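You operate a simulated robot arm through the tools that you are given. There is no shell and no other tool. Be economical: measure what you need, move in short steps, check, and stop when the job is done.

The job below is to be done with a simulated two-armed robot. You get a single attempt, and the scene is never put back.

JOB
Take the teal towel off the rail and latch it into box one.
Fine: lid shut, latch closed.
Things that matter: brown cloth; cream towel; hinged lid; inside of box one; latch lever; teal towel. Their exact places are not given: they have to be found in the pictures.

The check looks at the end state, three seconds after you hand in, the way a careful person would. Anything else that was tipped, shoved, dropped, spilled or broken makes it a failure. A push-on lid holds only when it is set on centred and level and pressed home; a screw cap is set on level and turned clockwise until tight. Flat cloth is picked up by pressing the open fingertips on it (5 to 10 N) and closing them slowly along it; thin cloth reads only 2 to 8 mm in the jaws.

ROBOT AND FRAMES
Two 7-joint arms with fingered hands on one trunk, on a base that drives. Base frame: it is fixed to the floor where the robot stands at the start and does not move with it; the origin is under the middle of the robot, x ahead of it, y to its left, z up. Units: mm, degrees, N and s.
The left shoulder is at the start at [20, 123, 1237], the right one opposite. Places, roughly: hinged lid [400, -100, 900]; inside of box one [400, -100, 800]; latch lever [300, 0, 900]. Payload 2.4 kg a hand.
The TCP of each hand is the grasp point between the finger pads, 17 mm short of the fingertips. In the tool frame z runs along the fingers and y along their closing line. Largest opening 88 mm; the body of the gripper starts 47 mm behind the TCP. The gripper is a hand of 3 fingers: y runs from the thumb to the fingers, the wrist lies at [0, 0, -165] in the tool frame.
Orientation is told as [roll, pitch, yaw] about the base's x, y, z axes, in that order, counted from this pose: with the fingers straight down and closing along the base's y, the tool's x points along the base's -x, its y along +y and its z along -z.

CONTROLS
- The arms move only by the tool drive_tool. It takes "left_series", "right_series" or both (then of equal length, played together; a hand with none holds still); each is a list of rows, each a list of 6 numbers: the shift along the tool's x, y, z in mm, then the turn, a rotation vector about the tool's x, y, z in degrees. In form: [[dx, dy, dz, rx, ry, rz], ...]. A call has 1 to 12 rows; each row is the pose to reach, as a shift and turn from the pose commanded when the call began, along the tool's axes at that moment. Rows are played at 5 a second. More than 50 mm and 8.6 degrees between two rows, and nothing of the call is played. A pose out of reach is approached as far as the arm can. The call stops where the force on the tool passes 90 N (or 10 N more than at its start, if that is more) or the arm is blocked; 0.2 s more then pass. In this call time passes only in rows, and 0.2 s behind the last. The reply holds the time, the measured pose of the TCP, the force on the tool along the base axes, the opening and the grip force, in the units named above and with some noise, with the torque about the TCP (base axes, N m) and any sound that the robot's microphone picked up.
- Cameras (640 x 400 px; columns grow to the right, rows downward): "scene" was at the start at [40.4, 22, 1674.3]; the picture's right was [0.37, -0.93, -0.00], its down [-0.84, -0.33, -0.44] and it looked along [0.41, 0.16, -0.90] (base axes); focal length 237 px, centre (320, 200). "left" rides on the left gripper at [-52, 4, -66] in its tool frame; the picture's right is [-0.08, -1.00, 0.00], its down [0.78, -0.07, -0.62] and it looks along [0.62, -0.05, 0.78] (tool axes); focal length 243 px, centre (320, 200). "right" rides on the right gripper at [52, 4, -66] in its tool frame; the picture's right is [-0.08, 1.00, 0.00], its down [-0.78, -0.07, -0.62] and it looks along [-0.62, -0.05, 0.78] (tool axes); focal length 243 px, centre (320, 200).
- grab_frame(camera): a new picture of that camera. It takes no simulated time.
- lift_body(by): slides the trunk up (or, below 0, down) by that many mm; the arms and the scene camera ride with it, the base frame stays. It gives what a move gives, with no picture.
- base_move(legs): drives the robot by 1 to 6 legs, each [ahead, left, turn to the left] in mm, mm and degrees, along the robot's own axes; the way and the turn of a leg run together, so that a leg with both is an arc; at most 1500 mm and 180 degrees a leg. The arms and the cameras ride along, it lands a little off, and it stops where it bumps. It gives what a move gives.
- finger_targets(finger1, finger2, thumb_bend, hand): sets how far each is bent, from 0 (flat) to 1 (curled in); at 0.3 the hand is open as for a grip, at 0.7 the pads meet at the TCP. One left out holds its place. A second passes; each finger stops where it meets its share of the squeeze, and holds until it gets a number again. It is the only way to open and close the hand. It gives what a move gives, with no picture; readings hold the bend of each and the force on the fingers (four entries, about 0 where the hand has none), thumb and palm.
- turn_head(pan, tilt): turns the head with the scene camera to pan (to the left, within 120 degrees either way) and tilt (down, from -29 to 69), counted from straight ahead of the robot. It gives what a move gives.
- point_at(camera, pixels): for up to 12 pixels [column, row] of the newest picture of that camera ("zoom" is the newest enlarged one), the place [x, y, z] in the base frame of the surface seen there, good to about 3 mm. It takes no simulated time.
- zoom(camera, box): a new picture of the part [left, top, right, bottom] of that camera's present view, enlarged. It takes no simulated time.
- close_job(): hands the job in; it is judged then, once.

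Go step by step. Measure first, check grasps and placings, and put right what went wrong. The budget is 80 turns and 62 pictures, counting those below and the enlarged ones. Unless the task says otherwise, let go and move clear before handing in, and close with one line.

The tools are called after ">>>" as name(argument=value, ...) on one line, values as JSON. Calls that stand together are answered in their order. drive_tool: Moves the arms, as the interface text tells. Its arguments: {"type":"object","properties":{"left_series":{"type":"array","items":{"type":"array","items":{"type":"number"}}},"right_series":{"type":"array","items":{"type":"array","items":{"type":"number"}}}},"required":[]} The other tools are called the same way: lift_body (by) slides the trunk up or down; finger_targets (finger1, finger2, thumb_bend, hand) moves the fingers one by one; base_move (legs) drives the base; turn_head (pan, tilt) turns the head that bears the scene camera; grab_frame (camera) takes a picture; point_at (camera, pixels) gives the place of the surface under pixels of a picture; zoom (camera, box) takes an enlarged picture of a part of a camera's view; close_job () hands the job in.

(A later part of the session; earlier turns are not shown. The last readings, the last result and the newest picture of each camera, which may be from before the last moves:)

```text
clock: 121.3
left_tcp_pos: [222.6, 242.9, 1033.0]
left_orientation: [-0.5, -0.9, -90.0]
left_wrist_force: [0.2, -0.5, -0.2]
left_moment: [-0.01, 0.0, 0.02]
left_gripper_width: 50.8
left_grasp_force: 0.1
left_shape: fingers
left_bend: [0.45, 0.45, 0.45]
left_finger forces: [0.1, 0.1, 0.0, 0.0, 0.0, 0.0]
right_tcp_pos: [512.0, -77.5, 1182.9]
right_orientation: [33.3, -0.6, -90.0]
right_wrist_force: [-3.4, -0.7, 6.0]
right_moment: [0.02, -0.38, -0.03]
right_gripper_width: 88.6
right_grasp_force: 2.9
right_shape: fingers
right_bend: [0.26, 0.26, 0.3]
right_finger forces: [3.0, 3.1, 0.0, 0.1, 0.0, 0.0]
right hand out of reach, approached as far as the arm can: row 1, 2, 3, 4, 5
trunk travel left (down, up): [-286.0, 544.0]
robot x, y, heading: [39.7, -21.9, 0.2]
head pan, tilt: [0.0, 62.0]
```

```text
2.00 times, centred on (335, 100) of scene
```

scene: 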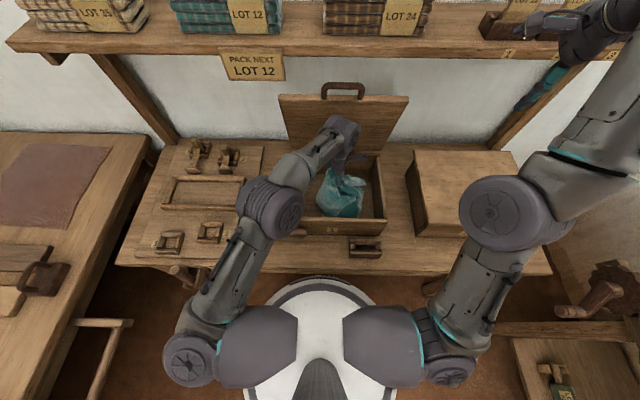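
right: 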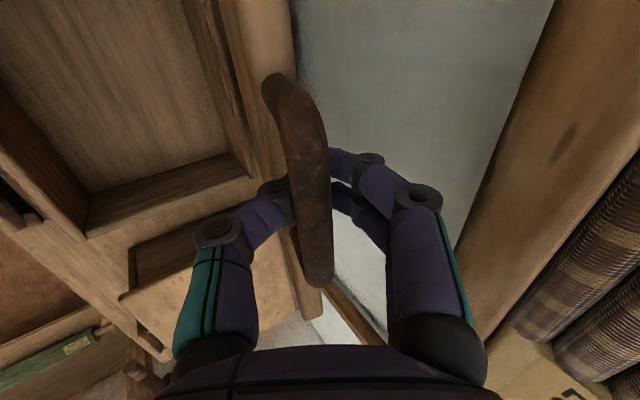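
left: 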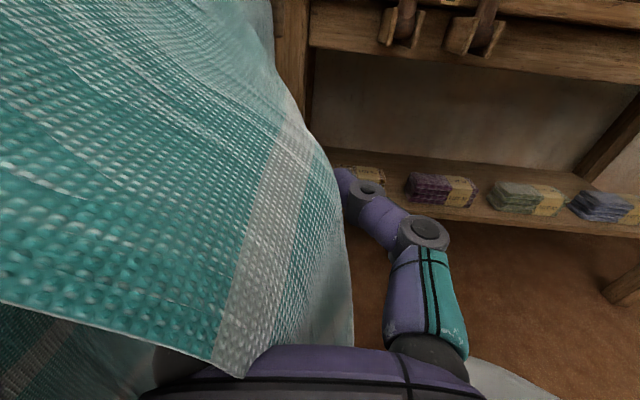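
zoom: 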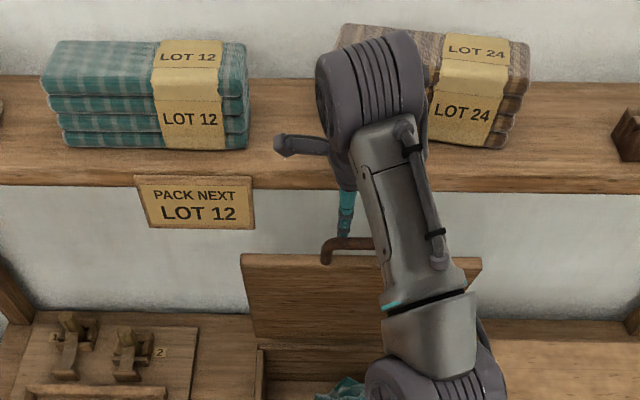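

The commanded pose had drifted from the measured one, and the hand is at [512,-78,1183] touching the shelf edge lightly (3 N). Retreat back along the approach at once.

>>> drive_tool(right_series=[[0, 0, -25, 0, 0, 0], [0, 0, -55, 0, 0, 0], [0, -10, -90, 0, 0, 0], [0, -40, -110, 0, 0, 0]])

>>> base_move(legs=[[-40, 0, 0]])

>>> drive_tool(right_series=[[0, 0, 0, 0, 0, 0]])

```text
clock: 122.3
left_tcp_pos: [226.1, 242.9, 1031.6]
left_orientation: [-0.6, -0.9, -89.9]
left_wrist_force: [-0.2, -0.4, -0.5]
left_moment: [0.0, -0.02, 0.01]
left_gripper_width: 50.7
left_grasp_force: 0.1
left_shape: fingers
left_bend: [0.45, 0.45, 0.45]
left_finger forces: [0.0, 0.1, 0.1, 0.0, 0.1, 0.0]
right_tcp_pos: [434.3, -70.7, 1268.7]
right_orientation: [32.8, -0.8, -89.9]
right_wrist_force: [0.5, -0.8, 0.2]
right_moment: [0.02, 0.0, 0.02]
right_gripper_width: 84.6
right_grasp_force: 0.2
right_shape: fingers
right_bend: [0.3, 0.3, 0.3]
right_finger forces: [0.0, 0.0, 0.0, 0.0, 0.0, 0.0]
right hand out of reach, approached as far as the arm can: row 4
trunk travel left (down, up): [-286.0, 544.0]
robot x, y, heading: [37.4, -22.1, 0.0]
head pan, tilt: [0.0, 62.0]
```

```text
clock: 123.2
left_tcp_pos: [184.9, 242.4, 1032.2]
left_orientation: [-0.6, -1.0, -90.0]
left_wrist_force: [-0.1, 0.6, 0.0]
left_moment: [0.0, 0.01, -0.02]
left_gripper_width: 51.1
left_grasp_force: 0.1
left_shape: fingers
left_bend: [0.45, 0.45, 0.45]
left_finger forces: [0.1, 0.1, 0.0, 0.1, 0.0, 0.0]
right_tcp_pos: [394.1, -72.1, 1268.7]
right_orientation: [33.0, -0.8, -89.9]
right_wrist_force: [-0.3, -0.5, 1.2]
right_moment: [0.0, 0.0, -0.01]
right_gripper_width: 84.6
right_grasp_force: 0.1
right_shape: fingers
right_bend: [0.3, 0.3, 0.3]
right_finger forces: [0.0, 0.0, 0.0, 0.0, 0.0, 0.1]
trunk travel left (down, up): [-286.0, 544.0]
robot x, y, heading: [-1.8, -18.3, 0.1]
head pan, tilt: [0.0, 62.0]
```

```text
clock: 123.6
left_tcp_pos: [184.8, 242.8, 1032.9]
left_orientation: [-0.5, -0.9, -90.0]
left_wrist_force: [-0.3, 0.1, 1.2]
left_moment: [0.02, -0.02, -0.01]
left_gripper_width: 50.8
left_grasp_force: 0.0
left_shape: fingers
left_bend: [0.45, 0.45, 0.45]
left_finger forces: [0.1, 0.1, 0.0, 0.0, 0.1, 0.0]
right_tcp_pos: [395.1, -72.0, 1269.0]
right_orientation: [32.9, -0.9, -90.0]
right_wrist_force: [0.4, -1.3, -0.2]
right_moment: [0.01, 0.01, 0.04]
right_gripper_width: 84.8
right_grasp_force: 0.0
right_shape: fingers
right_bend: [0.3, 0.3, 0.3]
right_finger forces: [0.0, 0.0, 0.0, 0.0, 0.0, 0.0]
trunk travel left (down, up): [-286.0, 544.0]
robot x, y, heading: [-4.7, -17.8, -0.2]
head pan, tilt: [0.0, 62.0]
```

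Hand is free now. I'll place it using trunk and base steps, which keep the arm's pose fixed.

>>> lift_body(by=-47)

>>> base_move(legs=[[18, -24, 0]])

>>> lift_body(by=-38)

>>> base_move(legs=[[23, 0, 0]])

>>> lift_body(by=-35)

>>> base_move(legs=[[20, 0, 0]])

>>> grab_frame(camera="right")

```text
clock: 124.5
left_tcp_pos: [185.7, 241.1, 986.1]
left_orientation: [-0.7, -0.9, -90.0]
left_wrist_force: [0.1, 0.0, -0.9]
left_moment: [-0.03, 0.02, -0.01]
left_gripper_width: 51.0
left_grasp_force: 0.1
left_shape: fingers
left_bend: [0.45, 0.45, 0.45]
left_finger forces: [0.0, 0.0, 0.0, 0.1, 0.1, 0.0]
right_tcp_pos: [397.1, -71.5, 1221.8]
right_orientation: [32.9, -0.8, -90.0]
right_wrist_force: [0.8, -0.9, 0.1]
right_moment: [-0.03, -0.01, 0.01]
right_gripper_width: 84.7
right_grasp_force: 0.1
right_shape: fingers
right_bend: [0.3, 0.3, 0.3]
right_finger forces: [0.0, 0.1, 0.0, 0.1, 0.0, 0.0]
trunk travel left (down, up): [-239.0, 591.0]
robot x, y, heading: [-0.8, -22.2, -0.0]
head pan, tilt: [0.0, 62.0]
```

```text
clock: 125.3
left_tcp_pos: [204.0, 217.1, 985.7]
left_orientation: [-0.7, -0.9, -89.9]
left_wrist_force: [0.5, -0.4, -0.6]
left_moment: [-0.02, 0.0, 0.0]
left_gripper_width: 50.9
left_grasp_force: 0.1
left_shape: fingers
left_bend: [0.45, 0.45, 0.45]
left_finger forces: [0.0, 0.1, 0.0, 0.0, 0.0, 0.0]
right_tcp_pos: [414.8, -97.6, 1220.3]
right_orientation: [32.9, -0.7, -90.0]
right_wrist_force: [-0.7, 0.2, -0.4]
right_moment: [0.01, 0.01, 0.01]
right_gripper_width: 84.7
right_grasp_force: 0.1
right_shape: fingers
right_bend: [0.3, 0.3, 0.3]
right_finger forces: [0.0, 0.0, 0.0, 0.0, 0.0, 0.0]
trunk travel left (down, up): [-239.0, 591.0]
robot x, y, heading: [16.7, -43.9, -0.2]
head pan, tilt: [0.0, 62.0]
```

```text
clock: 126.1
left_tcp_pos: [204.4, 217.7, 949.0]
left_orientation: [-0.7, -0.9, -90.1]
left_wrist_force: [0.0, -1.0, 0.7]
left_moment: [0.0, 0.0, 0.0]
left_gripper_width: 50.8
left_grasp_force: 0.1
left_shape: fingers
left_bend: [0.45, 0.45, 0.45]
left_finger forces: [0.1, 0.0, 0.1, 0.0, 0.0, 0.1]
right_tcp_pos: [414.1, -96.3, 1183.7]
right_orientation: [33.0, -0.8, -90.0]
right_wrist_force: [0.4, -0.5, -0.6]
right_moment: [0.0, -0.01, 0.01]
right_gripper_width: 84.8
right_grasp_force: 0.1
right_shape: fingers
right_bend: [0.3, 0.3, 0.3]
right_finger forces: [0.0, 0.0, 0.1, 0.0, 0.0, 0.0]
trunk travel left (down, up): [-201.0, 629.0]
robot x, y, heading: [18.5, -44.5, -0.1]
head pan, tilt: [0.0, 62.0]
```

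```text
clock: 126.9
left_tcp_pos: [225.5, 218.1, 947.7]
left_orientation: [-0.8, -0.8, -90.0]
left_wrist_force: [1.2, 0.2, 0.1]
left_moment: [0.02, 0.0, 0.03]
left_gripper_width: 51.1
left_grasp_force: 0.1
left_shape: fingers
left_bend: [0.45, 0.45, 0.45]
left_finger forces: [0.0, 0.0, 0.1, 0.1, 0.1, 0.0]
right_tcp_pos: [437.7, -95.2, 1183.9]
right_orientation: [33.0, -0.8, -90.0]
right_wrist_force: [0.5, 0.3, 0.3]
right_moment: [0.01, 0.0, 0.0]
right_gripper_width: 84.9
right_grasp_force: 0.1
right_shape: fingers
right_bend: [0.3, 0.3, 0.3]
right_finger forces: [0.1, 0.1, 0.1, 0.0, 0.0, 0.0]
trunk travel left (down, up): [-201.0, 629.0]
robot x, y, heading: [41.8, -44.6, -0.2]
head pan, tilt: [0.0, 62.0]
```

```text
clock: 127.7
left_tcp_pos: [224.8, 219.1, 912.6]
left_orientation: [-0.6, -0.8, -90.1]
left_wrist_force: [1.0, -0.5, 0.1]
left_moment: [0.0, -0.01, -0.04]
left_gripper_width: 50.9
left_grasp_force: 0.1
left_shape: fingers
left_bend: [0.45, 0.45, 0.45]
left_finger forces: [0.1, 0.0, 0.0, 0.1, 0.1, 0.0]
right_tcp_pos: [436.3, -97.0, 1148.2]
right_orientation: [32.9, -0.8, -90.0]
right_wrist_force: [-0.2, -0.5, 0.1]
right_moment: [0.0, 0.02, 0.03]
right_gripper_width: 84.9
right_grasp_force: 0.1
right_shape: fingers
right_bend: [0.3, 0.3, 0.3]
right_finger forces: [0.0, 0.1, 0.0, 0.1, 0.0, 0.1]
trunk travel left (down, up): [-166.0, 664.0]
robot x, y, heading: [38.8, -41.4, 0.2]
head pan, tilt: [0.0, 62.0]
```

```text
clock: 128.5
left_tcp_pos: [246.5, 218.4, 912.4]
left_orientation: [-0.7, -0.9, -90.0]
left_wrist_force: [0.0, 0.3, 0.0]
left_moment: [0.02, 0.01, -0.01]
left_gripper_width: 50.6
left_grasp_force: 0.1
left_shape: fingers
left_bend: [0.45, 0.45, 0.45]
left_finger forces: [0.0, 0.1, 0.0, 0.0, 0.0, 0.1]
right_tcp_pos: [456.6, -96.8, 1146.9]
right_orientation: [32.9, -0.8, -89.9]
right_wrist_force: [-0.1, -0.4, 0.3]
right_moment: [-0.02, 0.02, 0.0]
right_gripper_width: 84.8
right_grasp_force: 0.1
right_shape: fingers
right_bend: [0.3, 0.3, 0.3]
right_finger forces: [0.1, 0.0, 0.1, 0.0, 0.0, 0.0]
trunk travel left (down, up): [-166.0, 664.0]
robot x, y, heading: [59.2, -43.5, -0.1]
head pan, tilt: [0.0, 62.0]
```

```text
3 pictures are left
```

right: 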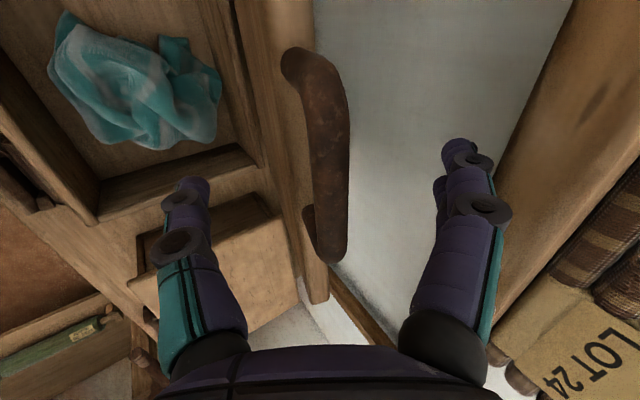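

The bar is centred between thumb and fingers. Close the hand and draw the lid down along its arc by base and trunk steps.

>>> finger_targets(hand="right", finger1=0.7, finger2=0.7, thumb_bend=0.6)

>>> base_move(legs=[[-43, 0, 0]])

>>> lift_body(by=-15)

>>> base_move(legs=[[-41, 0, 0]])

>>> lift_body(by=-22)

>>> base_move(legs=[[-36, 0, 0]])

>>> lift_body(by=-28)

>>> grab_frame(camera="scene")

>>> point_at(camera="scene", pixels=[[290, 130], [300, 110], [270, 130], [310, 150], [290, 150], [330, 160], [280, 110]])

```text
clock: 129.5
left_tcp_pos: [244.8, 217.4, 913.2]
left_orientation: [-0.7, -0.9, -90.0]
left_wrist_force: [-0.4, -0.4, -0.3]
left_moment: [0.02, 0.03, -0.04]
left_gripper_width: 51.0
left_grasp_force: 0.0
left_shape: fingers
left_bend: [0.45, 0.45, 0.45]
left_finger forces: [0.0, 0.1, 0.0, 0.0, 0.1, 0.0]
right_tcp_pos: [456.9, -94.9, 1148.2]
right_orientation: [32.8, -0.8, -89.9]
right_wrist_force: [1.6, -0.2, -0.2]
right_moment: [0.03, -0.01, -0.01]
right_gripper_width: 10.3
right_grasp_force: 0.7
right_shape: fingers
right_bend: [0.68, 0.68, 0.6]
right_finger forces: [0.7, 0.7, 0.0, 0.0, 0.1, 0.1]
trunk travel left (down, up): [-166.0, 664.0]
robot x, y, heading: [58.3, -47.1, -0.4]
head pan, tilt: [0.0, 62.0]
```

```text
clock: 130.4
left_tcp_pos: [202.2, 217.4, 913.7]
left_orientation: [-0.5, -1.0, -89.9]
left_wrist_force: [0.2, 0.4, 0.3]
left_moment: [-0.02, 0.0, -0.02]
left_gripper_width: 51.1
left_grasp_force: 0.1
left_shape: fingers
left_bend: [0.45, 0.45, 0.45]
left_finger forces: [0.0, 0.0, 0.0, 0.0, 0.1, 0.0]
right_tcp_pos: [411.8, -96.1, 1148.7]
right_orientation: [32.9, -0.8, -90.0]
right_wrist_force: [-0.5, 0.2, 4.0]
right_moment: [0.0, -0.03, 0.01]
right_gripper_width: 9.3
right_grasp_force: 1.8
right_shape: fingers
right_bend: [0.7, 0.7, 0.6]
right_finger forces: [2.3, 1.8, 0.0, 0.1, 0.0, 0.1]
trunk travel left (down, up): [-166.0, 664.0]
robot x, y, heading: [17.3, -45.9, -0.0]
head pan, tilt: [0.0, 62.0]
```

```text
clock: 131.0
left_tcp_pos: [202.9, 218.5, 898.3]
left_orientation: [-0.6, -0.9, -90.1]
left_wrist_force: [0.4, 0.8, -0.7]
left_moment: [0.04, 0.0, -0.01]
left_gripper_width: 50.8
left_grasp_force: 0.1
left_shape: fingers
left_bend: [0.45, 0.45, 0.45]
left_finger forces: [0.0, 0.0, 0.1, 0.0, 0.1, 0.0]
right_tcp_pos: [413.5, -96.6, 1134.2]
right_orientation: [32.9, -0.8, -90.0]
right_wrist_force: [0.5, -0.2, -0.1]
right_moment: [0.02, 0.04, 0.0]
right_gripper_width: 9.1
right_grasp_force: 0.6
right_shape: fingers
right_bend: [0.69, 0.69, 0.6]
right_finger forces: [0.3, 0.3, 0.1, 0.0, 0.0, 0.0]
trunk travel left (down, up): [-151.0, 679.0]
robot x, y, heading: [15.2, -44.1, -0.5]
head pan, tilt: [0.0, 62.0]
```

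```text
clock: 131.9
left_tcp_pos: [162.1, 217.7, 897.5]
left_orientation: [-0.5, -0.9, -90.1]
left_wrist_force: [-0.4, 0.7, 0.3]
left_moment: [0.02, 0.0, -0.01]
left_gripper_width: 51.1
left_grasp_force: 0.1
left_shape: fingers
left_bend: [0.45, 0.45, 0.45]
left_finger forces: [0.1, 0.0, 0.0, 0.1, 0.1, 0.1]
right_tcp_pos: [371.1, -96.8, 1132.5]
right_orientation: [32.8, -0.8, -90.1]
right_wrist_force: [0.3, 0.4, 0.5]
right_moment: [0.01, -0.01, 0.01]
right_gripper_width: 7.9
right_grasp_force: 0.0
right_shape: fingers
right_bend: [0.7, 0.7, 0.6]
right_finger forces: [0.1, 0.0, 0.0, 0.0, 0.0, 0.0]
trunk travel left (down, up): [-151.0, 679.0]
robot x, y, heading: [-27.2, -44.9, -0.3]
head pan, tilt: [0.0, 62.0]
```

```text
clock: 132.6
left_tcp_pos: [161.4, 219.3, 874.3]
left_orientation: [-0.7, -0.9, -90.1]
left_wrist_force: [0.1, -0.9, 0.0]
left_moment: [0.02, 0.01, 0.03]
left_gripper_width: 51.0
left_grasp_force: 0.1
left_shape: fingers
left_bend: [0.45, 0.45, 0.45]
left_finger forces: [0.0, 0.0, 0.0, 0.0, 0.0, 0.1]
right_tcp_pos: [371.4, -97.4, 1111.1]
right_orientation: [32.8, -0.7, -90.2]
right_wrist_force: [-2.9, 0.0, -1.7]
right_moment: [0.0, -0.03, -0.02]
right_gripper_width: 5.8
right_grasp_force: 1.6
right_shape: fingers
right_bend: [0.71, 0.71, 0.6]
right_finger forces: [1.2, 1.3, 0.0, 0.0, 0.0, 0.0]
trunk travel left (down, up): [-129.0, 701.0]
robot x, y, heading: [-26.9, -41.1, -0.5]
head pan, tilt: [0.0, 62.0]
```

```text
clock: 133.5
left_tcp_pos: [125.6, 217.8, 875.6]
left_orientation: [-0.6, -0.9, -90.1]
left_wrist_force: [0.8, 0.5, -0.1]
left_moment: [-0.01, -0.01, 0.02]
left_gripper_width: 50.5
left_grasp_force: 0.1
left_shape: fingers
left_bend: [0.45, 0.45, 0.45]
left_finger forces: [0.0, 0.1, 0.0, 0.1, 0.1, 0.1]
right_tcp_pos: [335.3, -96.0, 1112.3]
right_orientation: [32.9, -0.7, -90.0]
right_wrist_force: [1.0, -0.2, -0.1]
right_moment: [-0.01, -0.01, 0.01]
right_gripper_width: 8.5
right_grasp_force: 0.0
right_shape: fingers
right_bend: [0.7, 0.7, 0.6]
right_finger forces: [0.1, 0.1, 0.0, 0.1, 0.0, 0.0]
trunk travel left (down, up): [-129.0, 701.0]
robot x, y, heading: [-59.7, -42.0, -0.2]
head pan, tilt: [0.0, 62.0]
```

```text
clock: 134.2
left_tcp_pos: [126.5, 217.3, 848.8]
left_orientation: [-0.6, -0.9, -90.1]
left_wrist_force: [0.6, -0.1, -0.4]
left_moment: [-0.01, 0.01, 0.02]
left_gripper_width: 50.8
left_grasp_force: 0.0
left_shape: fingers
left_bend: [0.45, 0.45, 0.45]
left_finger forces: [0.0, 0.0, 0.1, 0.0, 0.1, 0.2]
right_tcp_pos: [336.8, -97.1, 1083.0]
right_orientation: [32.9, -0.8, -90.0]
right_wrist_force: [0.4, -0.3, 0.9]
right_moment: [-0.06, 0.03, 0.03]
right_gripper_width: 8.3
right_grasp_force: 0.1
right_shape: fingers
right_bend: [0.7, 0.7, 0.6]
right_finger forces: [0.0, 0.0, 0.0, 0.0, 0.0, 0.0]
trunk travel left (down, up): [-101.0, 729.0]
robot x, y, heading: [-62.9, -42.7, -0.3]
head pan, tilt: [0.0, 62.0]
```

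```text
2 pictures are left
```

scene: 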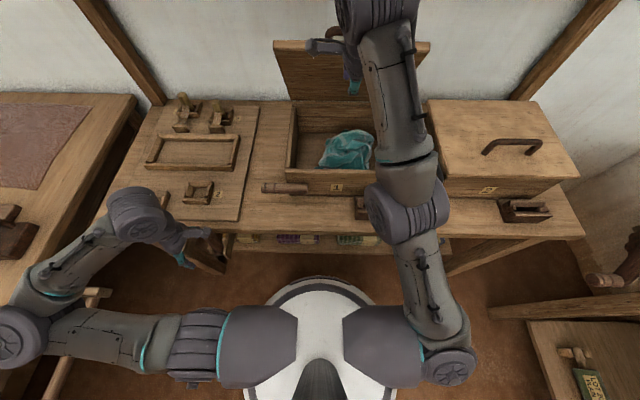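

```text
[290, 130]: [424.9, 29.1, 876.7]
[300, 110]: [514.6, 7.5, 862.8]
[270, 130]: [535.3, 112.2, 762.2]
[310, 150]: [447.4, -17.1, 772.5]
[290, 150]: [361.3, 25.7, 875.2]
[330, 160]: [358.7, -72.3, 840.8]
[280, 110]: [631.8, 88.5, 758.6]
```

The lid seems to have slipped out of the hand; measure its present angle.

>>> point_at(camera="scene", pixels=[[280, 45], [295, 60], [300, 85], [426, 45], [420, 70], [330, 35], [340, 28], [300, 95], [430, 85]])

```text
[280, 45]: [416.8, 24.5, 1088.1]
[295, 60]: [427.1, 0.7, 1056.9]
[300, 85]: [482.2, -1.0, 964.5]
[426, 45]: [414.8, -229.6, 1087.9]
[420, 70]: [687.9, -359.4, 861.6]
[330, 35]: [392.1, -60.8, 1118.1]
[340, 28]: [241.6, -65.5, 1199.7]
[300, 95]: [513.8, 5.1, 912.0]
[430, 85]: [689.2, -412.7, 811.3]
```

The bar slipped out, and the lid rests at about 63 degrees. I'll push it shut from its outer side: first lower the arm relative to the trunk (to gain travel), then go up and over the lid.

>>> drive_tool(right_series=[[0, -14, 21, 0, 0, 0], [0, -27, 42, 0, 0, 0], [0, -41, 63, 0, 0, 0], [0, -54, 84, 0, 0, 0]])

>>> finger_targets(hand="right", thumb_bend=0.7)

>>> lift_body(by=200)

```text
clock: 135.2
left_tcp_pos: [126.1, 217.8, 847.6]
left_orientation: [-0.5, -0.9, -90.2]
left_wrist_force: [-0.4, 0.2, -1.1]
left_moment: [-0.03, -0.03, 0.02]
left_gripper_width: 50.8
left_grasp_force: 0.0
left_shape: fingers
left_bend: [0.45, 0.45, 0.45]
left_finger forces: [0.0, 0.0, 0.1, 0.0, 0.0, 0.0]
right_tcp_pos: [382.5, -71.3, 1021.8]
right_orientation: [32.8, -0.8, -90.0]
right_wrist_force: [0.1, 0.0, 0.7]
right_moment: [-0.02, 0.06, 0.01]
right_gripper_width: 8.1
right_grasp_force: 0.0
right_shape: fingers
right_bend: [0.7, 0.7, 0.6]
right_finger forces: [0.1, 0.0, 0.0, 0.1, 0.0, 0.0]
right hand out of reach, approached as far as the arm can: row 1, 2, 3, 4
trunk travel left (down, up): [-101.0, 729.0]
robot x, y, heading: [-62.5, -40.6, 0.1]
head pan, tilt: [0.0, 62.0]
```

```text
clock: 136.2
left_tcp_pos: [126.0, 216.3, 848.3]
left_orientation: [-0.5, -0.9, -90.1]
left_wrist_force: [-0.9, 0.0, -0.1]
left_moment: [0.0, 0.0, -0.02]
left_gripper_width: 50.8
left_grasp_force: 0.2
left_shape: fingers
left_bend: [0.45, 0.45, 0.45]
left_finger forces: [0.0, 0.0, 0.0, 0.0, 0.0, 0.0]
right_tcp_pos: [383.2, -71.9, 1024.9]
right_orientation: [32.9, -0.8, -90.0]
right_wrist_force: [0.1, 0.0, -1.2]
right_moment: [0.0, 0.0, 0.0]
right_gripper_width: 0.0
right_grasp_force: 0.0
right_shape: fingers
right_bend: [0.7, 0.7, 0.7]
right_finger forces: [0.1, 0.0, 0.0, 0.1, 0.0, 0.0]
trunk travel left (down, up): [-101.0, 729.0]
robot x, y, heading: [-58.8, -47.2, -0.3]
head pan, tilt: [0.0, 62.0]
```

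```text
clock: 138.4
left_tcp_pos: [125.8, 218.4, 1047.1]
left_orientation: [-0.5, -1.0, -90.1]
left_wrist_force: [0.8, 0.8, 0.6]
left_moment: [-0.01, -0.04, -0.01]
left_gripper_width: 51.0
left_grasp_force: 0.1
left_shape: fingers
left_bend: [0.45, 0.45, 0.45]
left_finger forces: [0.0, 0.0, 0.0, 0.1, 0.1, 0.1]
right_tcp_pos: [383.2, -72.1, 1223.3]
right_orientation: [32.9, -0.8, -90.0]
right_wrist_force: [-0.5, -0.3, 0.2]
right_moment: [-0.02, -0.01, 0.01]
right_gripper_width: 0.2
right_grasp_force: 0.1
right_shape: fingers
right_bend: [0.7, 0.7, 0.7]
right_finger forces: [0.0, 0.0, 0.0, 0.0, 0.1, 0.0]
trunk travel left (down, up): [-301.0, 529.0]
robot x, y, heading: [-61.3, -44.2, -0.4]
head pan, tilt: [0.0, 62.0]
```

Hand is now high at z 1223. Lower to 1190, go 92 mm ahead over the lid's edge, then down behind it, watching forces.

>>> lift_body(by=-33)

>>> base_move(legs=[[90, -20, 0]])

>>> lift_body(by=-30)

>>> lift_body(by=-25)

```text
clock: 139.1
left_tcp_pos: [125.9, 217.5, 1015.5]
left_orientation: [-0.6, -1.0, -90.1]
left_wrist_force: [0.7, 0.0, 0.0]
left_moment: [-0.01, -0.02, 0.02]
left_gripper_width: 50.9
left_grasp_force: 0.1
left_shape: fingers
left_bend: [0.45, 0.45, 0.45]
left_finger forces: [0.0, 0.0, 0.0, 0.0, 0.0, 0.1]
right_tcp_pos: [384.8, -72.7, 1191.1]
right_orientation: [32.9, -0.8, -90.0]
right_wrist_force: [-0.1, 0.6, -0.2]
right_moment: [0.0, 0.0, -0.01]
right_gripper_width: 0.0
right_grasp_force: 0.1
right_shape: fingers
right_bend: [0.7, 0.7, 0.7]
right_finger forces: [0.1, 0.0, 0.0, 0.0, 0.1, 0.0]
trunk travel left (down, up): [-268.0, 562.0]
robot x, y, heading: [-59.4, -43.4, -0.4]
head pan, tilt: [0.0, 62.0]
```

```text
clock: 140.2
left_tcp_pos: [218.5, 197.1, 1016.2]
left_orientation: [-0.7, -0.9, -90.1]
left_wrist_force: [-0.6, 0.3, 0.9]
left_moment: [0.03, 0.0, 0.03]
left_gripper_width: 50.7
left_grasp_force: 0.1
left_shape: fingers
left_bend: [0.45, 0.45, 0.45]
left_finger forces: [0.0, 0.0, 0.0, 0.0, 0.0, 0.0]
right_tcp_pos: [475.2, -92.4, 1190.6]
right_orientation: [32.7, -0.8, -90.1]
right_wrist_force: [0.6, -1.0, -0.2]
right_moment: [0.02, 0.01, 0.0]
right_gripper_width: 0.1
right_grasp_force: 0.1
right_shape: fingers
right_bend: [0.7, 0.7, 0.7]
right_finger forces: [0.1, 0.0, 0.0, 0.1, 0.0, 0.0]
trunk travel left (down, up): [-268.0, 562.0]
robot x, y, heading: [33.0, -62.5, -0.3]
head pan, tilt: [0.0, 62.0]
```

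```text
clock: 141.0
left_tcp_pos: [216.1, 197.8, 984.0]
left_orientation: [-0.7, -1.0, -90.2]
left_wrist_force: [0.2, -0.2, -0.6]
left_moment: [0.02, -0.01, 0.0]
left_gripper_width: 50.8
left_grasp_force: 0.1
left_shape: fingers
left_bend: [0.45, 0.45, 0.45]
left_finger forces: [0.0, 0.0, 0.0, 0.1, 0.0, 0.1]
right_tcp_pos: [473.1, -93.7, 1159.3]
right_orientation: [32.9, -0.8, -90.1]
right_wrist_force: [0.1, 0.6, 0.3]
right_moment: [-0.02, -0.01, -0.02]
right_gripper_width: 0.0
right_grasp_force: 0.0
right_shape: fingers
right_bend: [0.7, 0.7, 0.7]
right_finger forces: [0.0, 0.1, 0.0, 0.1, 0.0, 0.1]
trunk travel left (down, up): [-238.0, 592.0]
robot x, y, heading: [30.4, -62.6, -0.3]
head pan, tilt: [0.0, 62.0]
```

```text
clock: 141.7
left_tcp_pos: [215.1, 198.4, 959.5]
left_orientation: [-0.6, -0.9, -90.1]
left_wrist_force: [0.2, -0.1, 0.4]
left_moment: [-0.02, 0.02, 0.01]
left_gripper_width: 50.7
left_grasp_force: 0.1
left_shape: fingers
left_bend: [0.45, 0.45, 0.45]
left_finger forces: [0.0, 0.1, 0.0, 0.1, 0.0, 0.1]
right_tcp_pos: [473.9, -92.2, 1134.9]
right_orientation: [32.9, -0.8, -90.1]
right_wrist_force: [0.9, 0.8, -0.1]
right_moment: [0.04, -0.04, -0.02]
right_gripper_width: 0.0
right_grasp_force: 0.0
right_shape: fingers
right_bend: [0.7, 0.7, 0.7]
right_finger forces: [0.0, 0.0, 0.0, 0.0, 0.1, 0.0]
trunk travel left (down, up): [-213.0, 617.0]
robot x, y, heading: [26.6, -63.4, -0.4]
head pan, tilt: [0.0, 62.0]
```

No contact yet. Down 25 more and draw back in steps, checking the force.

>>> lift_body(by=-25)

>>> base_move(legs=[[-50, 0, 0]])

>>> lift_body(by=-15)

>>> base_move(legs=[[-45, 0, 0]])

>>> lift_body(by=-30)

>>> grab_frame(camera="scene")

```text
clock: 142.4
left_tcp_pos: [216.6, 198.1, 934.4]
left_orientation: [-0.6, -1.0, -90.1]
left_wrist_force: [0.2, -0.6, -0.8]
left_moment: [0.03, 0.0, 0.01]
left_gripper_width: 50.9
left_grasp_force: 0.0
left_shape: fingers
left_bend: [0.45, 0.45, 0.45]
left_finger forces: [0.0, 0.0, 0.0, 0.0, 0.1, 0.0]
right_tcp_pos: [472.7, -92.4, 1110.5]
right_orientation: [33.0, -0.8, -90.1]
right_wrist_force: [0.3, -0.7, 0.2]
right_moment: [0.0, -0.02, -0.02]
right_gripper_width: 0.0
right_grasp_force: 0.0
right_shape: fingers
right_bend: [0.7, 0.7, 0.7]
right_finger forces: [0.0, 0.0, 0.0, 0.0, 0.0, 0.1]
trunk travel left (down, up): [-188.0, 642.0]
robot x, y, heading: [34.6, -65.1, -0.2]
head pan, tilt: [0.0, 62.0]
```

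```text
clock: 143.3
left_tcp_pos: [166.0, 197.9, 935.4]
left_orientation: [-0.6, -0.9, -90.2]
left_wrist_force: [-0.4, -0.2, -0.3]
left_moment: [0.0, 0.01, 0.0]
left_gripper_width: 50.9
left_grasp_force: 0.1
left_shape: fingers
left_bend: [0.45, 0.45, 0.45]
left_finger forces: [0.0, 0.1, 0.1, 0.0, 0.1, 0.0]
right_tcp_pos: [422.2, -93.0, 1109.8]
right_orientation: [32.9, -0.8, -90.1]
right_wrist_force: [0.6, 0.3, -0.3]
right_moment: [0.0, 0.08, 0.0]
right_gripper_width: 0.1
right_grasp_force: 0.0
right_shape: fingers
right_bend: [0.7, 0.7, 0.7]
right_finger forces: [0.0, 0.1, 0.0, 0.0, 0.1, 0.0]
trunk travel left (down, up): [-188.0, 642.0]
robot x, y, heading: [-23.0, -64.5, -0.4]
head pan, tilt: [0.0, 62.0]
```

```text
clock: 143.9
left_tcp_pos: [165.3, 197.2, 919.4]
left_orientation: [-0.6, -0.9, -90.1]
left_wrist_force: [-0.2, -0.6, 0.2]
left_moment: [0.0, -0.01, 0.01]
left_gripper_width: 50.8
left_grasp_force: 0.0
left_shape: fingers
left_bend: [0.45, 0.45, 0.45]
left_finger forces: [0.1, 0.0, 0.0, 0.0, 0.0, 0.0]
right_tcp_pos: [422.4, -91.7, 1095.3]
right_orientation: [33.0, -0.8, -90.1]
right_wrist_force: [-0.6, -1.1, 0.1]
right_moment: [-0.01, 0.0, 0.0]
right_gripper_width: 0.0
right_grasp_force: 0.1
right_shape: fingers
right_bend: [0.7, 0.7, 0.7]
right_finger forces: [0.0, 0.0, 0.0, 0.0, 0.2, 0.1]
trunk travel left (down, up): [-173.0, 657.0]
robot x, y, heading: [-21.2, -60.6, -0.1]
head pan, tilt: [0.0, 62.0]
```

```text
clock: 144.8
left_tcp_pos: [120.6, 198.7, 919.9]
left_orientation: [-0.6, -0.9, -90.1]
left_wrist_force: [0.3, -0.6, 0.4]
left_moment: [0.02, -0.02, -0.02]
left_gripper_width: 50.8
left_grasp_force: 0.1
left_shape: fingers
left_bend: [0.45, 0.45, 0.45]
left_finger forces: [0.1, 0.0, 0.0, 0.0, 0.0, 0.1]
right_tcp_pos: [378.0, -92.2, 1096.6]
right_orientation: [32.9, -0.8, -90.2]
right_wrist_force: [0.2, 0.3, 0.0]
right_moment: [-0.02, -0.01, 0.03]
right_gripper_width: 0.0
right_grasp_force: 0.0
right_shape: fingers
right_bend: [0.7, 0.7, 0.7]
right_finger forces: [0.0, 0.0, 0.0, 0.0, 0.1, 0.0]
trunk travel left (down, up): [-173.0, 657.0]
robot x, y, heading: [-68.4, -61.7, -0.2]
head pan, tilt: [0.0, 62.0]
```

```text
clock: 145.6
left_tcp_pos: [119.9, 197.7, 889.5]
left_orientation: [-0.6, -0.9, -90.1]
left_wrist_force: [0.2, 0.7, 0.1]
left_moment: [-0.01, -0.04, 0.03]
left_gripper_width: 50.7
left_grasp_force: 0.0
left_shape: fingers
left_bend: [0.45, 0.45, 0.45]
left_finger forces: [0.0, 0.0, 0.0, 0.0, 0.0, 0.0]
right_tcp_pos: [377.5, -92.9, 1064.6]
right_orientation: [32.9, -0.7, -90.2]
right_wrist_force: [-0.2, -0.1, -0.5]
right_moment: [-0.01, 0.04, -0.01]
right_gripper_width: 0.1
right_grasp_force: 0.0
right_shape: fingers
right_bend: [0.7, 0.7, 0.7]
right_finger forces: [0.0, 0.0, 0.1, 0.0, 0.0, 0.0]
trunk travel left (down, up): [-143.0, 687.0]
robot x, y, heading: [-68.1, -64.6, -0.3]
head pan, tilt: [0.0, 62.0]
```

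```text
1 pictures are left
```

scene: 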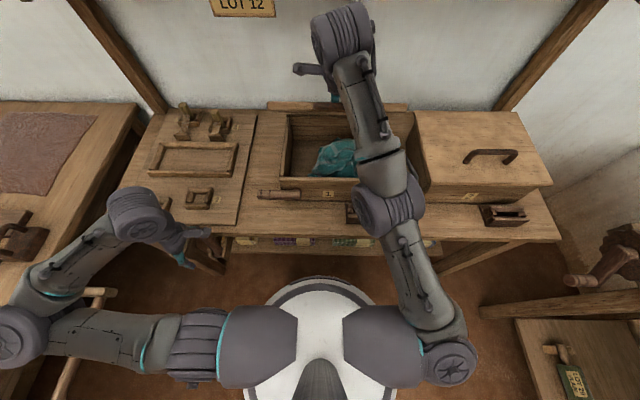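

The lid is being pushed down (edge-on at row 105). Measure its edge.

>>> point_at(camera="scene", pixels=[[272, 104], [290, 106], [300, 104], [400, 107], [380, 105], [290, 112], [395, 103]])

```text
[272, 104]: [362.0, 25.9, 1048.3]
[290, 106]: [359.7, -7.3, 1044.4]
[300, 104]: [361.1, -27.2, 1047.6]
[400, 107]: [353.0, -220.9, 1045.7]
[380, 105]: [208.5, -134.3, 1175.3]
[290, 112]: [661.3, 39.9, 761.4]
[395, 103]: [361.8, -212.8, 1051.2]
```

Lid at about 45 degrees with the hand above it. Continue back and down.

>>> base_move(legs=[[-30, 0, 0]])

>>> lift_body(by=-50)

>>> base_move(legs=[[-20, 0, 0]])

>>> lift_body(by=-50)

>>> lift_body(by=-30)

```text
clock: 146.4
left_tcp_pos: [91.4, 198.3, 891.0]
left_orientation: [-0.6, -0.9, -90.1]
left_wrist_force: [0.2, -1.0, -0.2]
left_moment: [-0.02, -0.03, -0.02]
left_gripper_width: 50.7
left_grasp_force: 0.1
left_shape: fingers
left_bend: [0.45, 0.45, 0.45]
left_finger forces: [0.0, 0.0, 0.1, 0.0, 0.1, 0.0]
right_tcp_pos: [347.2, -93.1, 1065.5]
right_orientation: [32.9, -0.8, -89.9]
right_wrist_force: [0.9, -0.6, 0.0]
right_moment: [0.0, 0.05, 0.01]
right_gripper_width: 0.0
right_grasp_force: 0.0
right_shape: fingers
right_bend: [0.7, 0.7, 0.7]
right_finger forces: [0.0, 0.0, 0.0, 0.0, 0.0, 0.0]
trunk travel left (down, up): [-143.0, 687.0]
robot x, y, heading: [-94.9, -60.6, -0.1]
head pan, tilt: [0.0, 62.0]
```

```text
clock: 147.3
left_tcp_pos: [92.0, 198.9, 839.7]
left_orientation: [-0.5, -0.9, -90.1]
left_wrist_force: [0.0, 0.0, 0.0]
left_moment: [-0.02, 0.01, -0.02]
left_gripper_width: 51.0
left_grasp_force: 0.1
left_shape: fingers
left_bend: [0.45, 0.45, 0.45]
left_finger forces: [0.1, 0.0, 0.0, 0.1, 0.0, 0.0]
right_tcp_pos: [347.9, -92.6, 1015.4]
right_orientation: [32.9, -0.9, -90.1]
right_wrist_force: [-0.2, 0.0, 0.1]
right_moment: [0.04, 0.0, -0.04]
right_gripper_width: 0.1
right_grasp_force: 0.1
right_shape: fingers
right_bend: [0.7, 0.7, 0.7]
right_finger forces: [0.1, 0.0, 0.0, 0.1, 0.0, 0.0]
trunk travel left (down, up): [-93.0, 737.0]
robot x, y, heading: [-97.5, -66.8, -0.1]
head pan, tilt: [0.0, 62.0]
```

```text
clock: 148.1
left_tcp_pos: [71.6, 197.2, 839.9]
left_orientation: [-0.5, -0.8, -90.1]
left_wrist_force: [-0.2, 0.1, -0.6]
left_moment: [0.0, -0.01, -0.02]
left_gripper_width: 51.1
left_grasp_force: 0.1
left_shape: fingers
left_bend: [0.45, 0.45, 0.45]
left_finger forces: [0.0, 0.1, 0.1, 0.0, 0.0, 0.1]
right_tcp_pos: [327.3, -91.9, 1015.9]
right_orientation: [32.9, -0.8, -90.2]
right_wrist_force: [-0.5, 0.3, -0.2]
right_moment: [0.01, -0.01, 0.02]
right_gripper_width: 0.1
right_grasp_force: 0.0
right_shape: fingers
right_bend: [0.7, 0.7, 0.7]
right_finger forces: [0.0, 0.0, 0.0, 0.0, 0.0, 0.0]
trunk travel left (down, up): [-93.0, 737.0]
robot x, y, heading: [-117.6, -64.3, -0.4]
head pan, tilt: [0.0, 62.0]
```

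```text
clock: 149.1
left_tcp_pos: [69.9, 198.6, 790.0]
left_orientation: [-0.6, -0.9, -90.1]
left_wrist_force: [1.0, -0.7, 0.6]
left_moment: [0.02, 0.0, -0.01]
left_gripper_width: 51.1
left_grasp_force: 0.1
left_shape: fingers
left_bend: [0.45, 0.45, 0.45]
left_finger forces: [0.0, 0.1, 0.0, 0.0, 0.0, 0.0]
right_tcp_pos: [326.3, -92.0, 964.9]
right_orientation: [32.9, -0.8, -90.2]
right_wrist_force: [-0.3, -1.0, 1.0]
right_moment: [0.02, 0.03, -0.02]
right_gripper_width: 0.0
right_grasp_force: 0.0
right_shape: fingers
right_bend: [0.7, 0.7, 0.7]
right_finger forces: [0.0, 0.1, 0.0, 0.1, 0.1, 0.0]
trunk travel left (down, up): [-43.0, 787.0]
robot x, y, heading: [-114.8, -63.3, -0.1]
head pan, tilt: [0.0, 62.0]
```

```text
clock: 149.8
left_tcp_pos: [70.1, 199.2, 760.0]
left_orientation: [-0.6, -0.9, -90.1]
left_wrist_force: [0.2, 0.0, 0.4]
left_moment: [-0.01, 0.01, 0.0]
left_gripper_width: 50.9
left_grasp_force: 0.1
left_shape: fingers
left_bend: [0.45, 0.45, 0.45]
left_finger forces: [0.1, 0.0, 0.1, 0.1, 0.1, 0.0]
right_tcp_pos: [326.9, -92.3, 934.8]
right_orientation: [32.9, -0.8, -90.1]
right_wrist_force: [-0.1, 0.6, 0.3]
right_moment: [0.02, -0.01, -0.02]
right_gripper_width: 0.0
right_grasp_force: 0.1
right_shape: fingers
right_bend: [0.7, 0.7, 0.7]
right_finger forces: [0.0, 0.0, 0.0, 0.0, 0.0, 0.0]
trunk travel left (down, up): [-13.0, 817.0]
robot x, y, heading: [-118.1, -63.8, -0.2]
head pan, tilt: [0.0, 62.0]
```

No force at z 935. Continue down gently; a firm contact at about TCP z 910 means the shut lid is under the fingertips.

>>> lift_body(by=-13)

>>> drive_tool(right_series=[[0, 0, 5, 0, 0, 0], [0, -2, 10, 0, 0, 0], [0, -4, 15, 0, 0, 0], [0, -6, 20, 0, 0, 0]])

```text
clock: 150.4
left_tcp_pos: [70.7, 199.6, 746.7]
left_orientation: [-0.6, -0.9, -90.1]
left_wrist_force: [0.1, 0.1, 0.3]
left_moment: [-0.01, -0.03, -0.03]
left_gripper_width: 51.0
left_grasp_force: 0.2
left_shape: fingers
left_bend: [0.45, 0.45, 0.45]
left_finger forces: [0.1, 0.0, 0.0, 0.0, 0.0, 0.1]
right_tcp_pos: [327.1, -91.1, 922.1]
right_orientation: [32.9, -0.9, -90.0]
right_wrist_force: [-0.1, 0.6, -0.2]
right_moment: [0.01, -0.03, -0.01]
right_gripper_width: 0.3
right_grasp_force: 0.1
right_shape: fingers
right_bend: [0.7, 0.7, 0.7]
right_finger forces: [0.0, 0.1, 0.0, 0.0, 0.0, 0.1]
trunk travel left (down, up): [0.0, 830.0]
robot x, y, heading: [-121.6, -64.3, -0.1]
head pan, tilt: [0.0, 62.0]
```

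```text
clock: 151.4
left_tcp_pos: [69.9, 198.3, 746.4]
left_orientation: [-0.6, -0.9, -90.1]
left_wrist_force: [-0.2, 0.5, 0.1]
left_moment: [-0.01, -0.03, -0.01]
left_gripper_width: 50.9
left_grasp_force: 0.0
left_shape: fingers
left_bend: [0.45, 0.45, 0.45]
left_finger forces: [0.0, 0.1, 0.0, 0.0, 0.0, 0.1]
right_tcp_pos: [336.4, -89.8, 908.0]
right_orientation: [32.9, -0.7, -90.1]
right_wrist_force: [-3.3, 0.6, 5.6]
right_moment: [0.02, -0.04, 0.02]
right_gripper_width: 0.0
right_grasp_force: 2.5
right_shape: fingers
right_bend: [0.7, 0.7, 0.73]
right_finger forces: [0.0, 0.0, 0.0, 0.0, 5.6, 0.0]
right hand out of reach, approached as far as the arm can: row 3, 4
trunk travel left (down, up): [0.0, 830.0]
robot x, y, heading: [-115.9, -60.8, -0.2]
head pan, tilt: [0.0, 62.0]
```

Contact of 5.6 N at TCP z 908 shows the lid is down under the fingertips (top about 895). Now raise the trunk to clear, and turn the left hand to point along -y with the closing line vertical, to grip the lever's end.

>>> lift_body(by=170)

>>> drive_tool(left_series=[[0, 0, 0, 0, 0, -8.2], [0, 0, 0, 0, 0, -16.4], [0, 0, 0, 0, 0, -24.5], [0, 0, 0, 0, 0, -32.7], [0, 0, 0, 0, 0, -40.9], [0, 0, 0, 0, 0, -49], [0, 0, 0, 0, 0, -57.2], [0, 0, 0, 0, 0, -65.4], [0, 0, 0, 0, 0, -73.6], [0, 0, 0, 0, 0, -81.8], [0, 0, 0, 0, 0, -90]])

>>> drive_tool(left_series=[[0, 0, 0, 8.2, 0, 0], [0, 0, 0, 16.4, 0, 0], [0, 0, 0, 24.5, 0, 0], [0, 0, 0, 32.7, 0, 0], [0, 0, 0, 40.9, 0, 0], [0, 0, 0, 49, 0, 0], [0, 0, 0, 57.2, 0, 0], [0, 0, 0, 65.4, 0, 0], [0, 0, 0, 73.6, 0, 0], [0, 0, 0, 81.8, 0, 0], [0, 0, 0, 90, 0, 0]])

```text
clock: 153.3
left_tcp_pos: [71.2, 198.8, 917.0]
left_orientation: [-0.5, -0.9, -90.1]
left_wrist_force: [-0.6, -0.2, 0.6]
left_moment: [0.03, 0.0, -0.04]
left_gripper_width: 50.8
left_grasp_force: 0.1
left_shape: fingers
left_bend: [0.45, 0.45, 0.45]
left_finger forces: [0.1, 0.0, 0.0, 0.0, 0.0, 0.0]
right_tcp_pos: [337.8, -90.1, 1077.6]
right_orientation: [32.7, -0.8, -90.2]
right_wrist_force: [0.9, 0.0, -0.5]
right_moment: [-0.04, 0.01, -0.01]
right_gripper_width: 0.4
right_grasp_force: 0.1
right_shape: fingers
right_bend: [0.7, 0.7, 0.7]
right_finger forces: [0.0, 0.0, 0.0, 0.1, 0.1, 0.0]
trunk travel left (down, up): [-170.0, 660.0]
robot x, y, heading: [-117.0, -60.7, -0.1]
head pan, tilt: [0.0, 62.0]
```

```text
clock: 155.7
left_tcp_pos: [69.3, 199.3, 916.8]
left_orientation: [-0.9, 0.6, 0.0]
left_wrist_force: [0.1, 0.2, 0.5]
left_moment: [0.02, 0.02, 0.0]
left_gripper_width: 50.8
left_grasp_force: 0.0
left_shape: fingers
left_bend: [0.45, 0.45, 0.45]
left_finger forces: [0.0, 0.1, 0.0, 0.0, 0.0, 0.0]
right_tcp_pos: [336.8, -90.7, 1077.5]
right_orientation: [32.8, -0.8, -90.0]
right_wrist_force: [-0.6, -0.3, -0.1]
right_moment: [-0.01, 0.03, 0.0]
right_gripper_width: 0.0
right_grasp_force: 0.0
right_shape: fingers
right_bend: [0.7, 0.7, 0.7]
right_finger forces: [0.0, 0.1, 0.1, 0.1, 0.1, 0.0]
trunk travel left (down, up): [-170.0, 660.0]
robot x, y, heading: [-116.7, -65.8, -0.3]
head pan, tilt: [0.0, 62.0]
```

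```text
clock: 158.1
left_tcp_pos: [69.3, 199.8, 917.5]
left_orientation: [-91.0, 0.6, -0.1]
left_wrist_force: [-0.3, -0.4, 0.0]
left_moment: [0.02, -0.05, 0.01]
left_gripper_width: 51.2
left_grasp_force: 0.0
left_shape: fingers
left_bend: [0.45, 0.45, 0.45]
left_finger forces: [0.1, 0.1, 0.0, 0.1, 0.1, 0.0]
right_tcp_pos: [337.1, -89.6, 1077.3]
right_orientation: [32.8, -0.8, -90.1]
right_wrist_force: [-0.8, 0.1, -0.1]
right_moment: [-0.01, 0.03, 0.01]
right_gripper_width: 0.1
right_grasp_force: 0.0
right_shape: fingers
right_bend: [0.7, 0.7, 0.7]
right_finger forces: [0.0, 0.0, 0.0, 0.0, 0.1, 0.0]
trunk travel left (down, up): [-170.0, 660.0]
robot x, y, heading: [-117.9, -62.1, -0.2]
head pan, tilt: [0.0, 62.0]
```

The left hand is set. Move the right hand aside, then bring the left hand, tilted 30 degrees, to just outside the lever's end (lever tip near y 97, z 828).

>>> drive_tool(right_series=[[-40, -8, -8, 0, 0, 0], [-80, -16, -16, 0, 0, 0], [-120, -24, -24, 0, 0, 0], [-160, -32, -32, 0, 0, 0], [-200, -40, -40, 0, 0, 0]])

>>> finger_targets(hand="left", finger1=0.38, finger2=0.38, thumb_bend=0.38)

>>> drive_tool(left_series=[[-35, 0, 0, -7.5, 0, 0], [-70, 0, 5, -15, 0, 0], [-105, 0, 15, -22.5, 0, 0], [-140, 10, 30, -30, 0, 0], [-170, 30, 50, -30, 0, 0], [-199, 59, 72, -30, 0, 0]])

```text
clock: 159.3
left_tcp_pos: [70.4, 199.2, 917.2]
left_orientation: [-90.8, 0.6, 0.0]
left_wrist_force: [-0.8, -0.5, -0.4]
left_moment: [-0.02, 0.01, 0.02]
left_gripper_width: 50.9
left_grasp_force: 0.0
left_shape: fingers
left_bend: [0.45, 0.45, 0.45]
left_finger forces: [0.0, 0.1, 0.1, 0.0, 0.1, 0.1]
right_tcp_pos: [326.7, -300.3, 1128.5]
right_orientation: [32.6, -0.8, -90.1]
right_wrist_force: [-0.8, -0.5, 0.0]
right_moment: [0.01, 0.0, -0.05]
right_gripper_width: 0.1
right_grasp_force: 0.1
right_shape: fingers
right_bend: [0.7, 0.7, 0.7]
right_finger forces: [0.1, 0.0, 0.1, 0.1, 0.0, 0.1]
right hand out of reach, approached as far as the arm can: row 1, 2, 3, 4, 5
trunk travel left (down, up): [-170.0, 660.0]
robot x, y, heading: [-116.9, -60.9, -0.1]
head pan, tilt: [0.0, 62.0]
```

```text
clock: 160.3
left_tcp_pos: [68.8, 198.9, 917.2]
left_orientation: [-90.8, 0.6, -0.1]
left_wrist_force: [-0.3, 0.5, 0.8]
left_moment: [0.05, -0.01, -0.02]
left_gripper_width: 66.6
left_grasp_force: 0.1
left_shape: fingers
left_bend: [0.38, 0.38, 0.38]
left_finger forces: [0.0, 0.1, 0.1, 0.0, 0.0, 0.1]
right_tcp_pos: [326.9, -299.9, 1130.0]
right_orientation: [32.7, -0.8, -90.1]
right_wrist_force: [0.8, 0.6, 0.2]
right_moment: [0.01, 0.0, 0.03]
right_gripper_width: 0.2
right_grasp_force: 0.0
right_shape: fingers
right_bend: [0.7, 0.7, 0.7]
right_finger forces: [0.0, 0.1, 0.0, 0.1, 0.1, 0.0]
trunk travel left (down, up): [-170.0, 660.0]
robot x, y, heading: [-116.5, -63.9, -0.2]
head pan, tilt: [0.0, 62.0]
```

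```text
clock: 161.7
left_tcp_pos: [270.7, 126.9, 858.1]
left_orientation: [-60.9, 0.6, 0.0]
left_wrist_force: [0.4, -0.5, 0.5]
left_moment: [0.01, 0.01, -0.04]
left_gripper_width: 66.8
left_grasp_force: 0.2
left_shape: fingers
left_bend: [0.38, 0.38, 0.38]
left_finger forces: [0.0, 0.1, 0.0, 0.0, 0.0, 0.0]
right_tcp_pos: [326.9, -299.1, 1129.1]
right_orientation: [32.7, -0.8, -90.1]
right_wrist_force: [-1.7, 0.1, 0.4]
right_moment: [0.0, -0.07, 0.02]
right_gripper_width: 0.2
right_grasp_force: 0.1
right_shape: fingers
right_bend: [0.7, 0.7, 0.7]
right_finger forces: [0.0, 0.0, 0.1, 0.0, 0.0, 0.0]
trunk travel left (down, up): [-170.0, 660.0]
robot x, y, heading: [-113.7, -59.5, -0.0]
head pan, tilt: [0.0, 62.0]
```

On station at [271,127,858]. Advance along the tool axis 58 mm onto the lever and close to a cage.

>>> drive_tool(left_series=[[4, 0, 15, 0, 0, 0], [4, 0, 30, 0, 0, 0], [4, 0, 45, 0, 0, 0], [4, 0, 58, 0, 0, 0]])

>>> finger_targets(hand="left", finger1=0.55, finger2=0.55, thumb_bend=0.55)

```text
clock: 162.7
left_tcp_pos: [265.2, 72.5, 828.5]
left_orientation: [-60.9, 0.6, -0.2]
left_wrist_force: [0.0, 0.0, 0.1]
left_moment: [0.01, -0.01, 0.0]
left_gripper_width: 66.5
left_grasp_force: 0.1
left_shape: fingers
left_bend: [0.38, 0.38, 0.38]
left_finger forces: [0.0, 0.0, 0.1, 0.1, 0.0, 0.1]
right_tcp_pos: [326.5, -299.5, 1129.7]
right_orientation: [32.6, -0.8, -90.2]
right_wrist_force: [0.2, -0.5, -0.6]
right_moment: [-0.01, 0.0, 0.02]
right_gripper_width: 0.0
right_grasp_force: 0.0
right_shape: fingers
right_bend: [0.7, 0.7, 0.7]
right_finger forces: [0.0, 0.0, 0.0, 0.0, 0.0, 0.1]
trunk travel left (down, up): [-170.0, 660.0]
robot x, y, heading: [-117.3, -61.1, -0.5]
head pan, tilt: [0.0, 62.0]
```

```text
clock: 163.7
left_tcp_pos: [265.1, 72.9, 829.1]
left_orientation: [-61.0, 0.6, -0.1]
left_wrist_force: [0.4, 0.1, 1.1]
left_moment: [0.0, -0.01, -0.02]
left_gripper_width: 31.1
left_grasp_force: 0.9
left_shape: fingers
left_bend: [0.55, 0.55, 0.54]
left_finger forces: [0.0, 0.1, 0.0, 0.1, 0.7, 0.0]
right_tcp_pos: [327.8, -299.3, 1129.4]
right_orientation: [32.7, -0.8, -90.1]
right_wrist_force: [-0.5, -0.2, -0.1]
right_moment: [-0.01, 0.05, -0.03]
right_gripper_width: 0.0
right_grasp_force: 0.1
right_shape: fingers
right_bend: [0.7, 0.7, 0.7]
right_finger forces: [0.0, 0.1, 0.0, 0.1, 0.1, 0.1]
trunk travel left (down, up): [-170.0, 660.0]
robot x, y, heading: [-123.3, -68.0, -0.2]
head pan, tilt: [0.0, 62.0]
```

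The lever is caged (thumb touches, width 31). Swing it up along its arc, first half.

>>> drive_tool(left_series=[[0, -10, -4.9, -8.2, 0, 0], [0, -20.7, -8.2, -16.4, 0, 0], [0, -31.7, -10.1, -24.6, 0, 0], [0, -42.8, -10.4, -32.8, 0, 0], [0, -53.9, -9.1, -41, 0, 0], [0, -64.6, -6.1, -49.2, 0, 0]])

```text
clock: 165.1
left_tcp_pos: [264.2, 48.8, 887.7]
left_orientation: [-11.7, 0.6, -0.1]
left_wrist_force: [0.1, -0.5, 0.1]
left_moment: [0.0, -0.01, -0.03]
left_gripper_width: 29.8
left_grasp_force: 0.4
left_shape: fingers
left_bend: [0.54, 0.55, 0.55]
left_finger forces: [0.2, 0.0, 0.1, 0.0, 0.1, 0.0]
right_tcp_pos: [327.5, -299.5, 1129.8]
right_orientation: [32.7, -0.8, -90.1]
right_wrist_force: [0.1, -1.0, -0.2]
right_moment: [0.02, 0.04, 0.01]
right_gripper_width: 0.0
right_grasp_force: 0.1
right_shape: fingers
right_bend: [0.7, 0.7, 0.7]
right_finger forces: [0.0, 0.0, 0.0, 0.0, 0.1, 0.1]
trunk travel left (down, up): [-170.0, 660.0]
robot x, y, heading: [-118.3, -64.3, -0.3]
head pan, tilt: [0.0, 62.0]
```

The lever follows, still caged. Finish the swing to upright, rolling the hand to straight down.

>>> drive_tool(left_series=[[0, -8.1, -3.8, -2, 0, 0], [0, -17.4, -6.8, -4, 0, 0], [0, -27.1, -8.6, -6, 0, 0], [0, -36.9, -9.3, -8, 0, 0], [0, -45.1, -8.9, -10, 0, 0], [0, -53.4, -7.6, -11.7, 0, 0], [0, -58.5, -6.5, -11.7, 0, 0]])

```text
clock: 166.7
left_tcp_pos: [264.1, -7.7, 906.8]
left_orientation: [-0.1, 0.6, 0.0]
left_wrist_force: [0.8, 0.7, -0.2]
left_moment: [0.01, -0.01, 0.0]
left_gripper_width: 30.9
left_grasp_force: 0.7
left_shape: fingers
left_bend: [0.54, 0.55, 0.55]
left_finger forces: [0.8, 0.0, 0.0, 0.0, 0.0, 0.1]
right_tcp_pos: [326.3, -300.0, 1129.4]
right_orientation: [32.7, -0.8, -90.1]
right_wrist_force: [-0.4, 0.1, -1.0]
right_moment: [0.02, 0.0, 0.0]
right_gripper_width: 0.0
right_grasp_force: 0.2
right_shape: fingers
right_bend: [0.7, 0.7, 0.7]
right_finger forces: [0.0, 0.1, 0.0, 0.0, 0.0, 0.1]
trunk travel left (down, up): [-170.0, 660.0]
robot x, y, heading: [-120.5, -65.3, -0.2]
head pan, tilt: [0.0, 62.0]
```

The lever is nearly upright. Push a few millimetres further toward -y to feel its stop.

>>> drive_tool(left_series=[[0, -4, 0, 0, 0, 0], [0, -8, 0, 0, 0, 0], [0, -11, 0, 0, 0, 0]])

```text
clock: 167.5
left_tcp_pos: [261.7, -18.5, 906.2]
left_orientation: [0.0, 0.5, -0.1]
left_wrist_force: [-1.6, 5.1, 0.0]
left_moment: [0.09, 0.03, 0.09]
left_gripper_width: 40.2
left_grasp_force: 2.6
left_shape: fingers
left_bend: [0.47, 0.55, 0.55]
left_finger forces: [4.5, 0.1, 0.0, 0.0, 0.1, 0.0]
right_tcp_pos: [327.7, -298.7, 1130.5]
right_orientation: [32.8, -0.8, -90.1]
right_wrist_force: [-0.6, 0.3, -0.2]
right_moment: [0.02, 0.02, -0.01]
right_gripper_width: 0.0
right_grasp_force: 0.0
right_shape: fingers
right_bend: [0.7, 0.7, 0.7]
right_finger forces: [0.1, 0.0, 0.1, 0.1, 0.0, 0.0]
trunk travel left (down, up): [-170.0, 660.0]
robot x, y, heading: [-113.7, -60.7, 0.1]
head pan, tilt: [0.0, 62.0]
```

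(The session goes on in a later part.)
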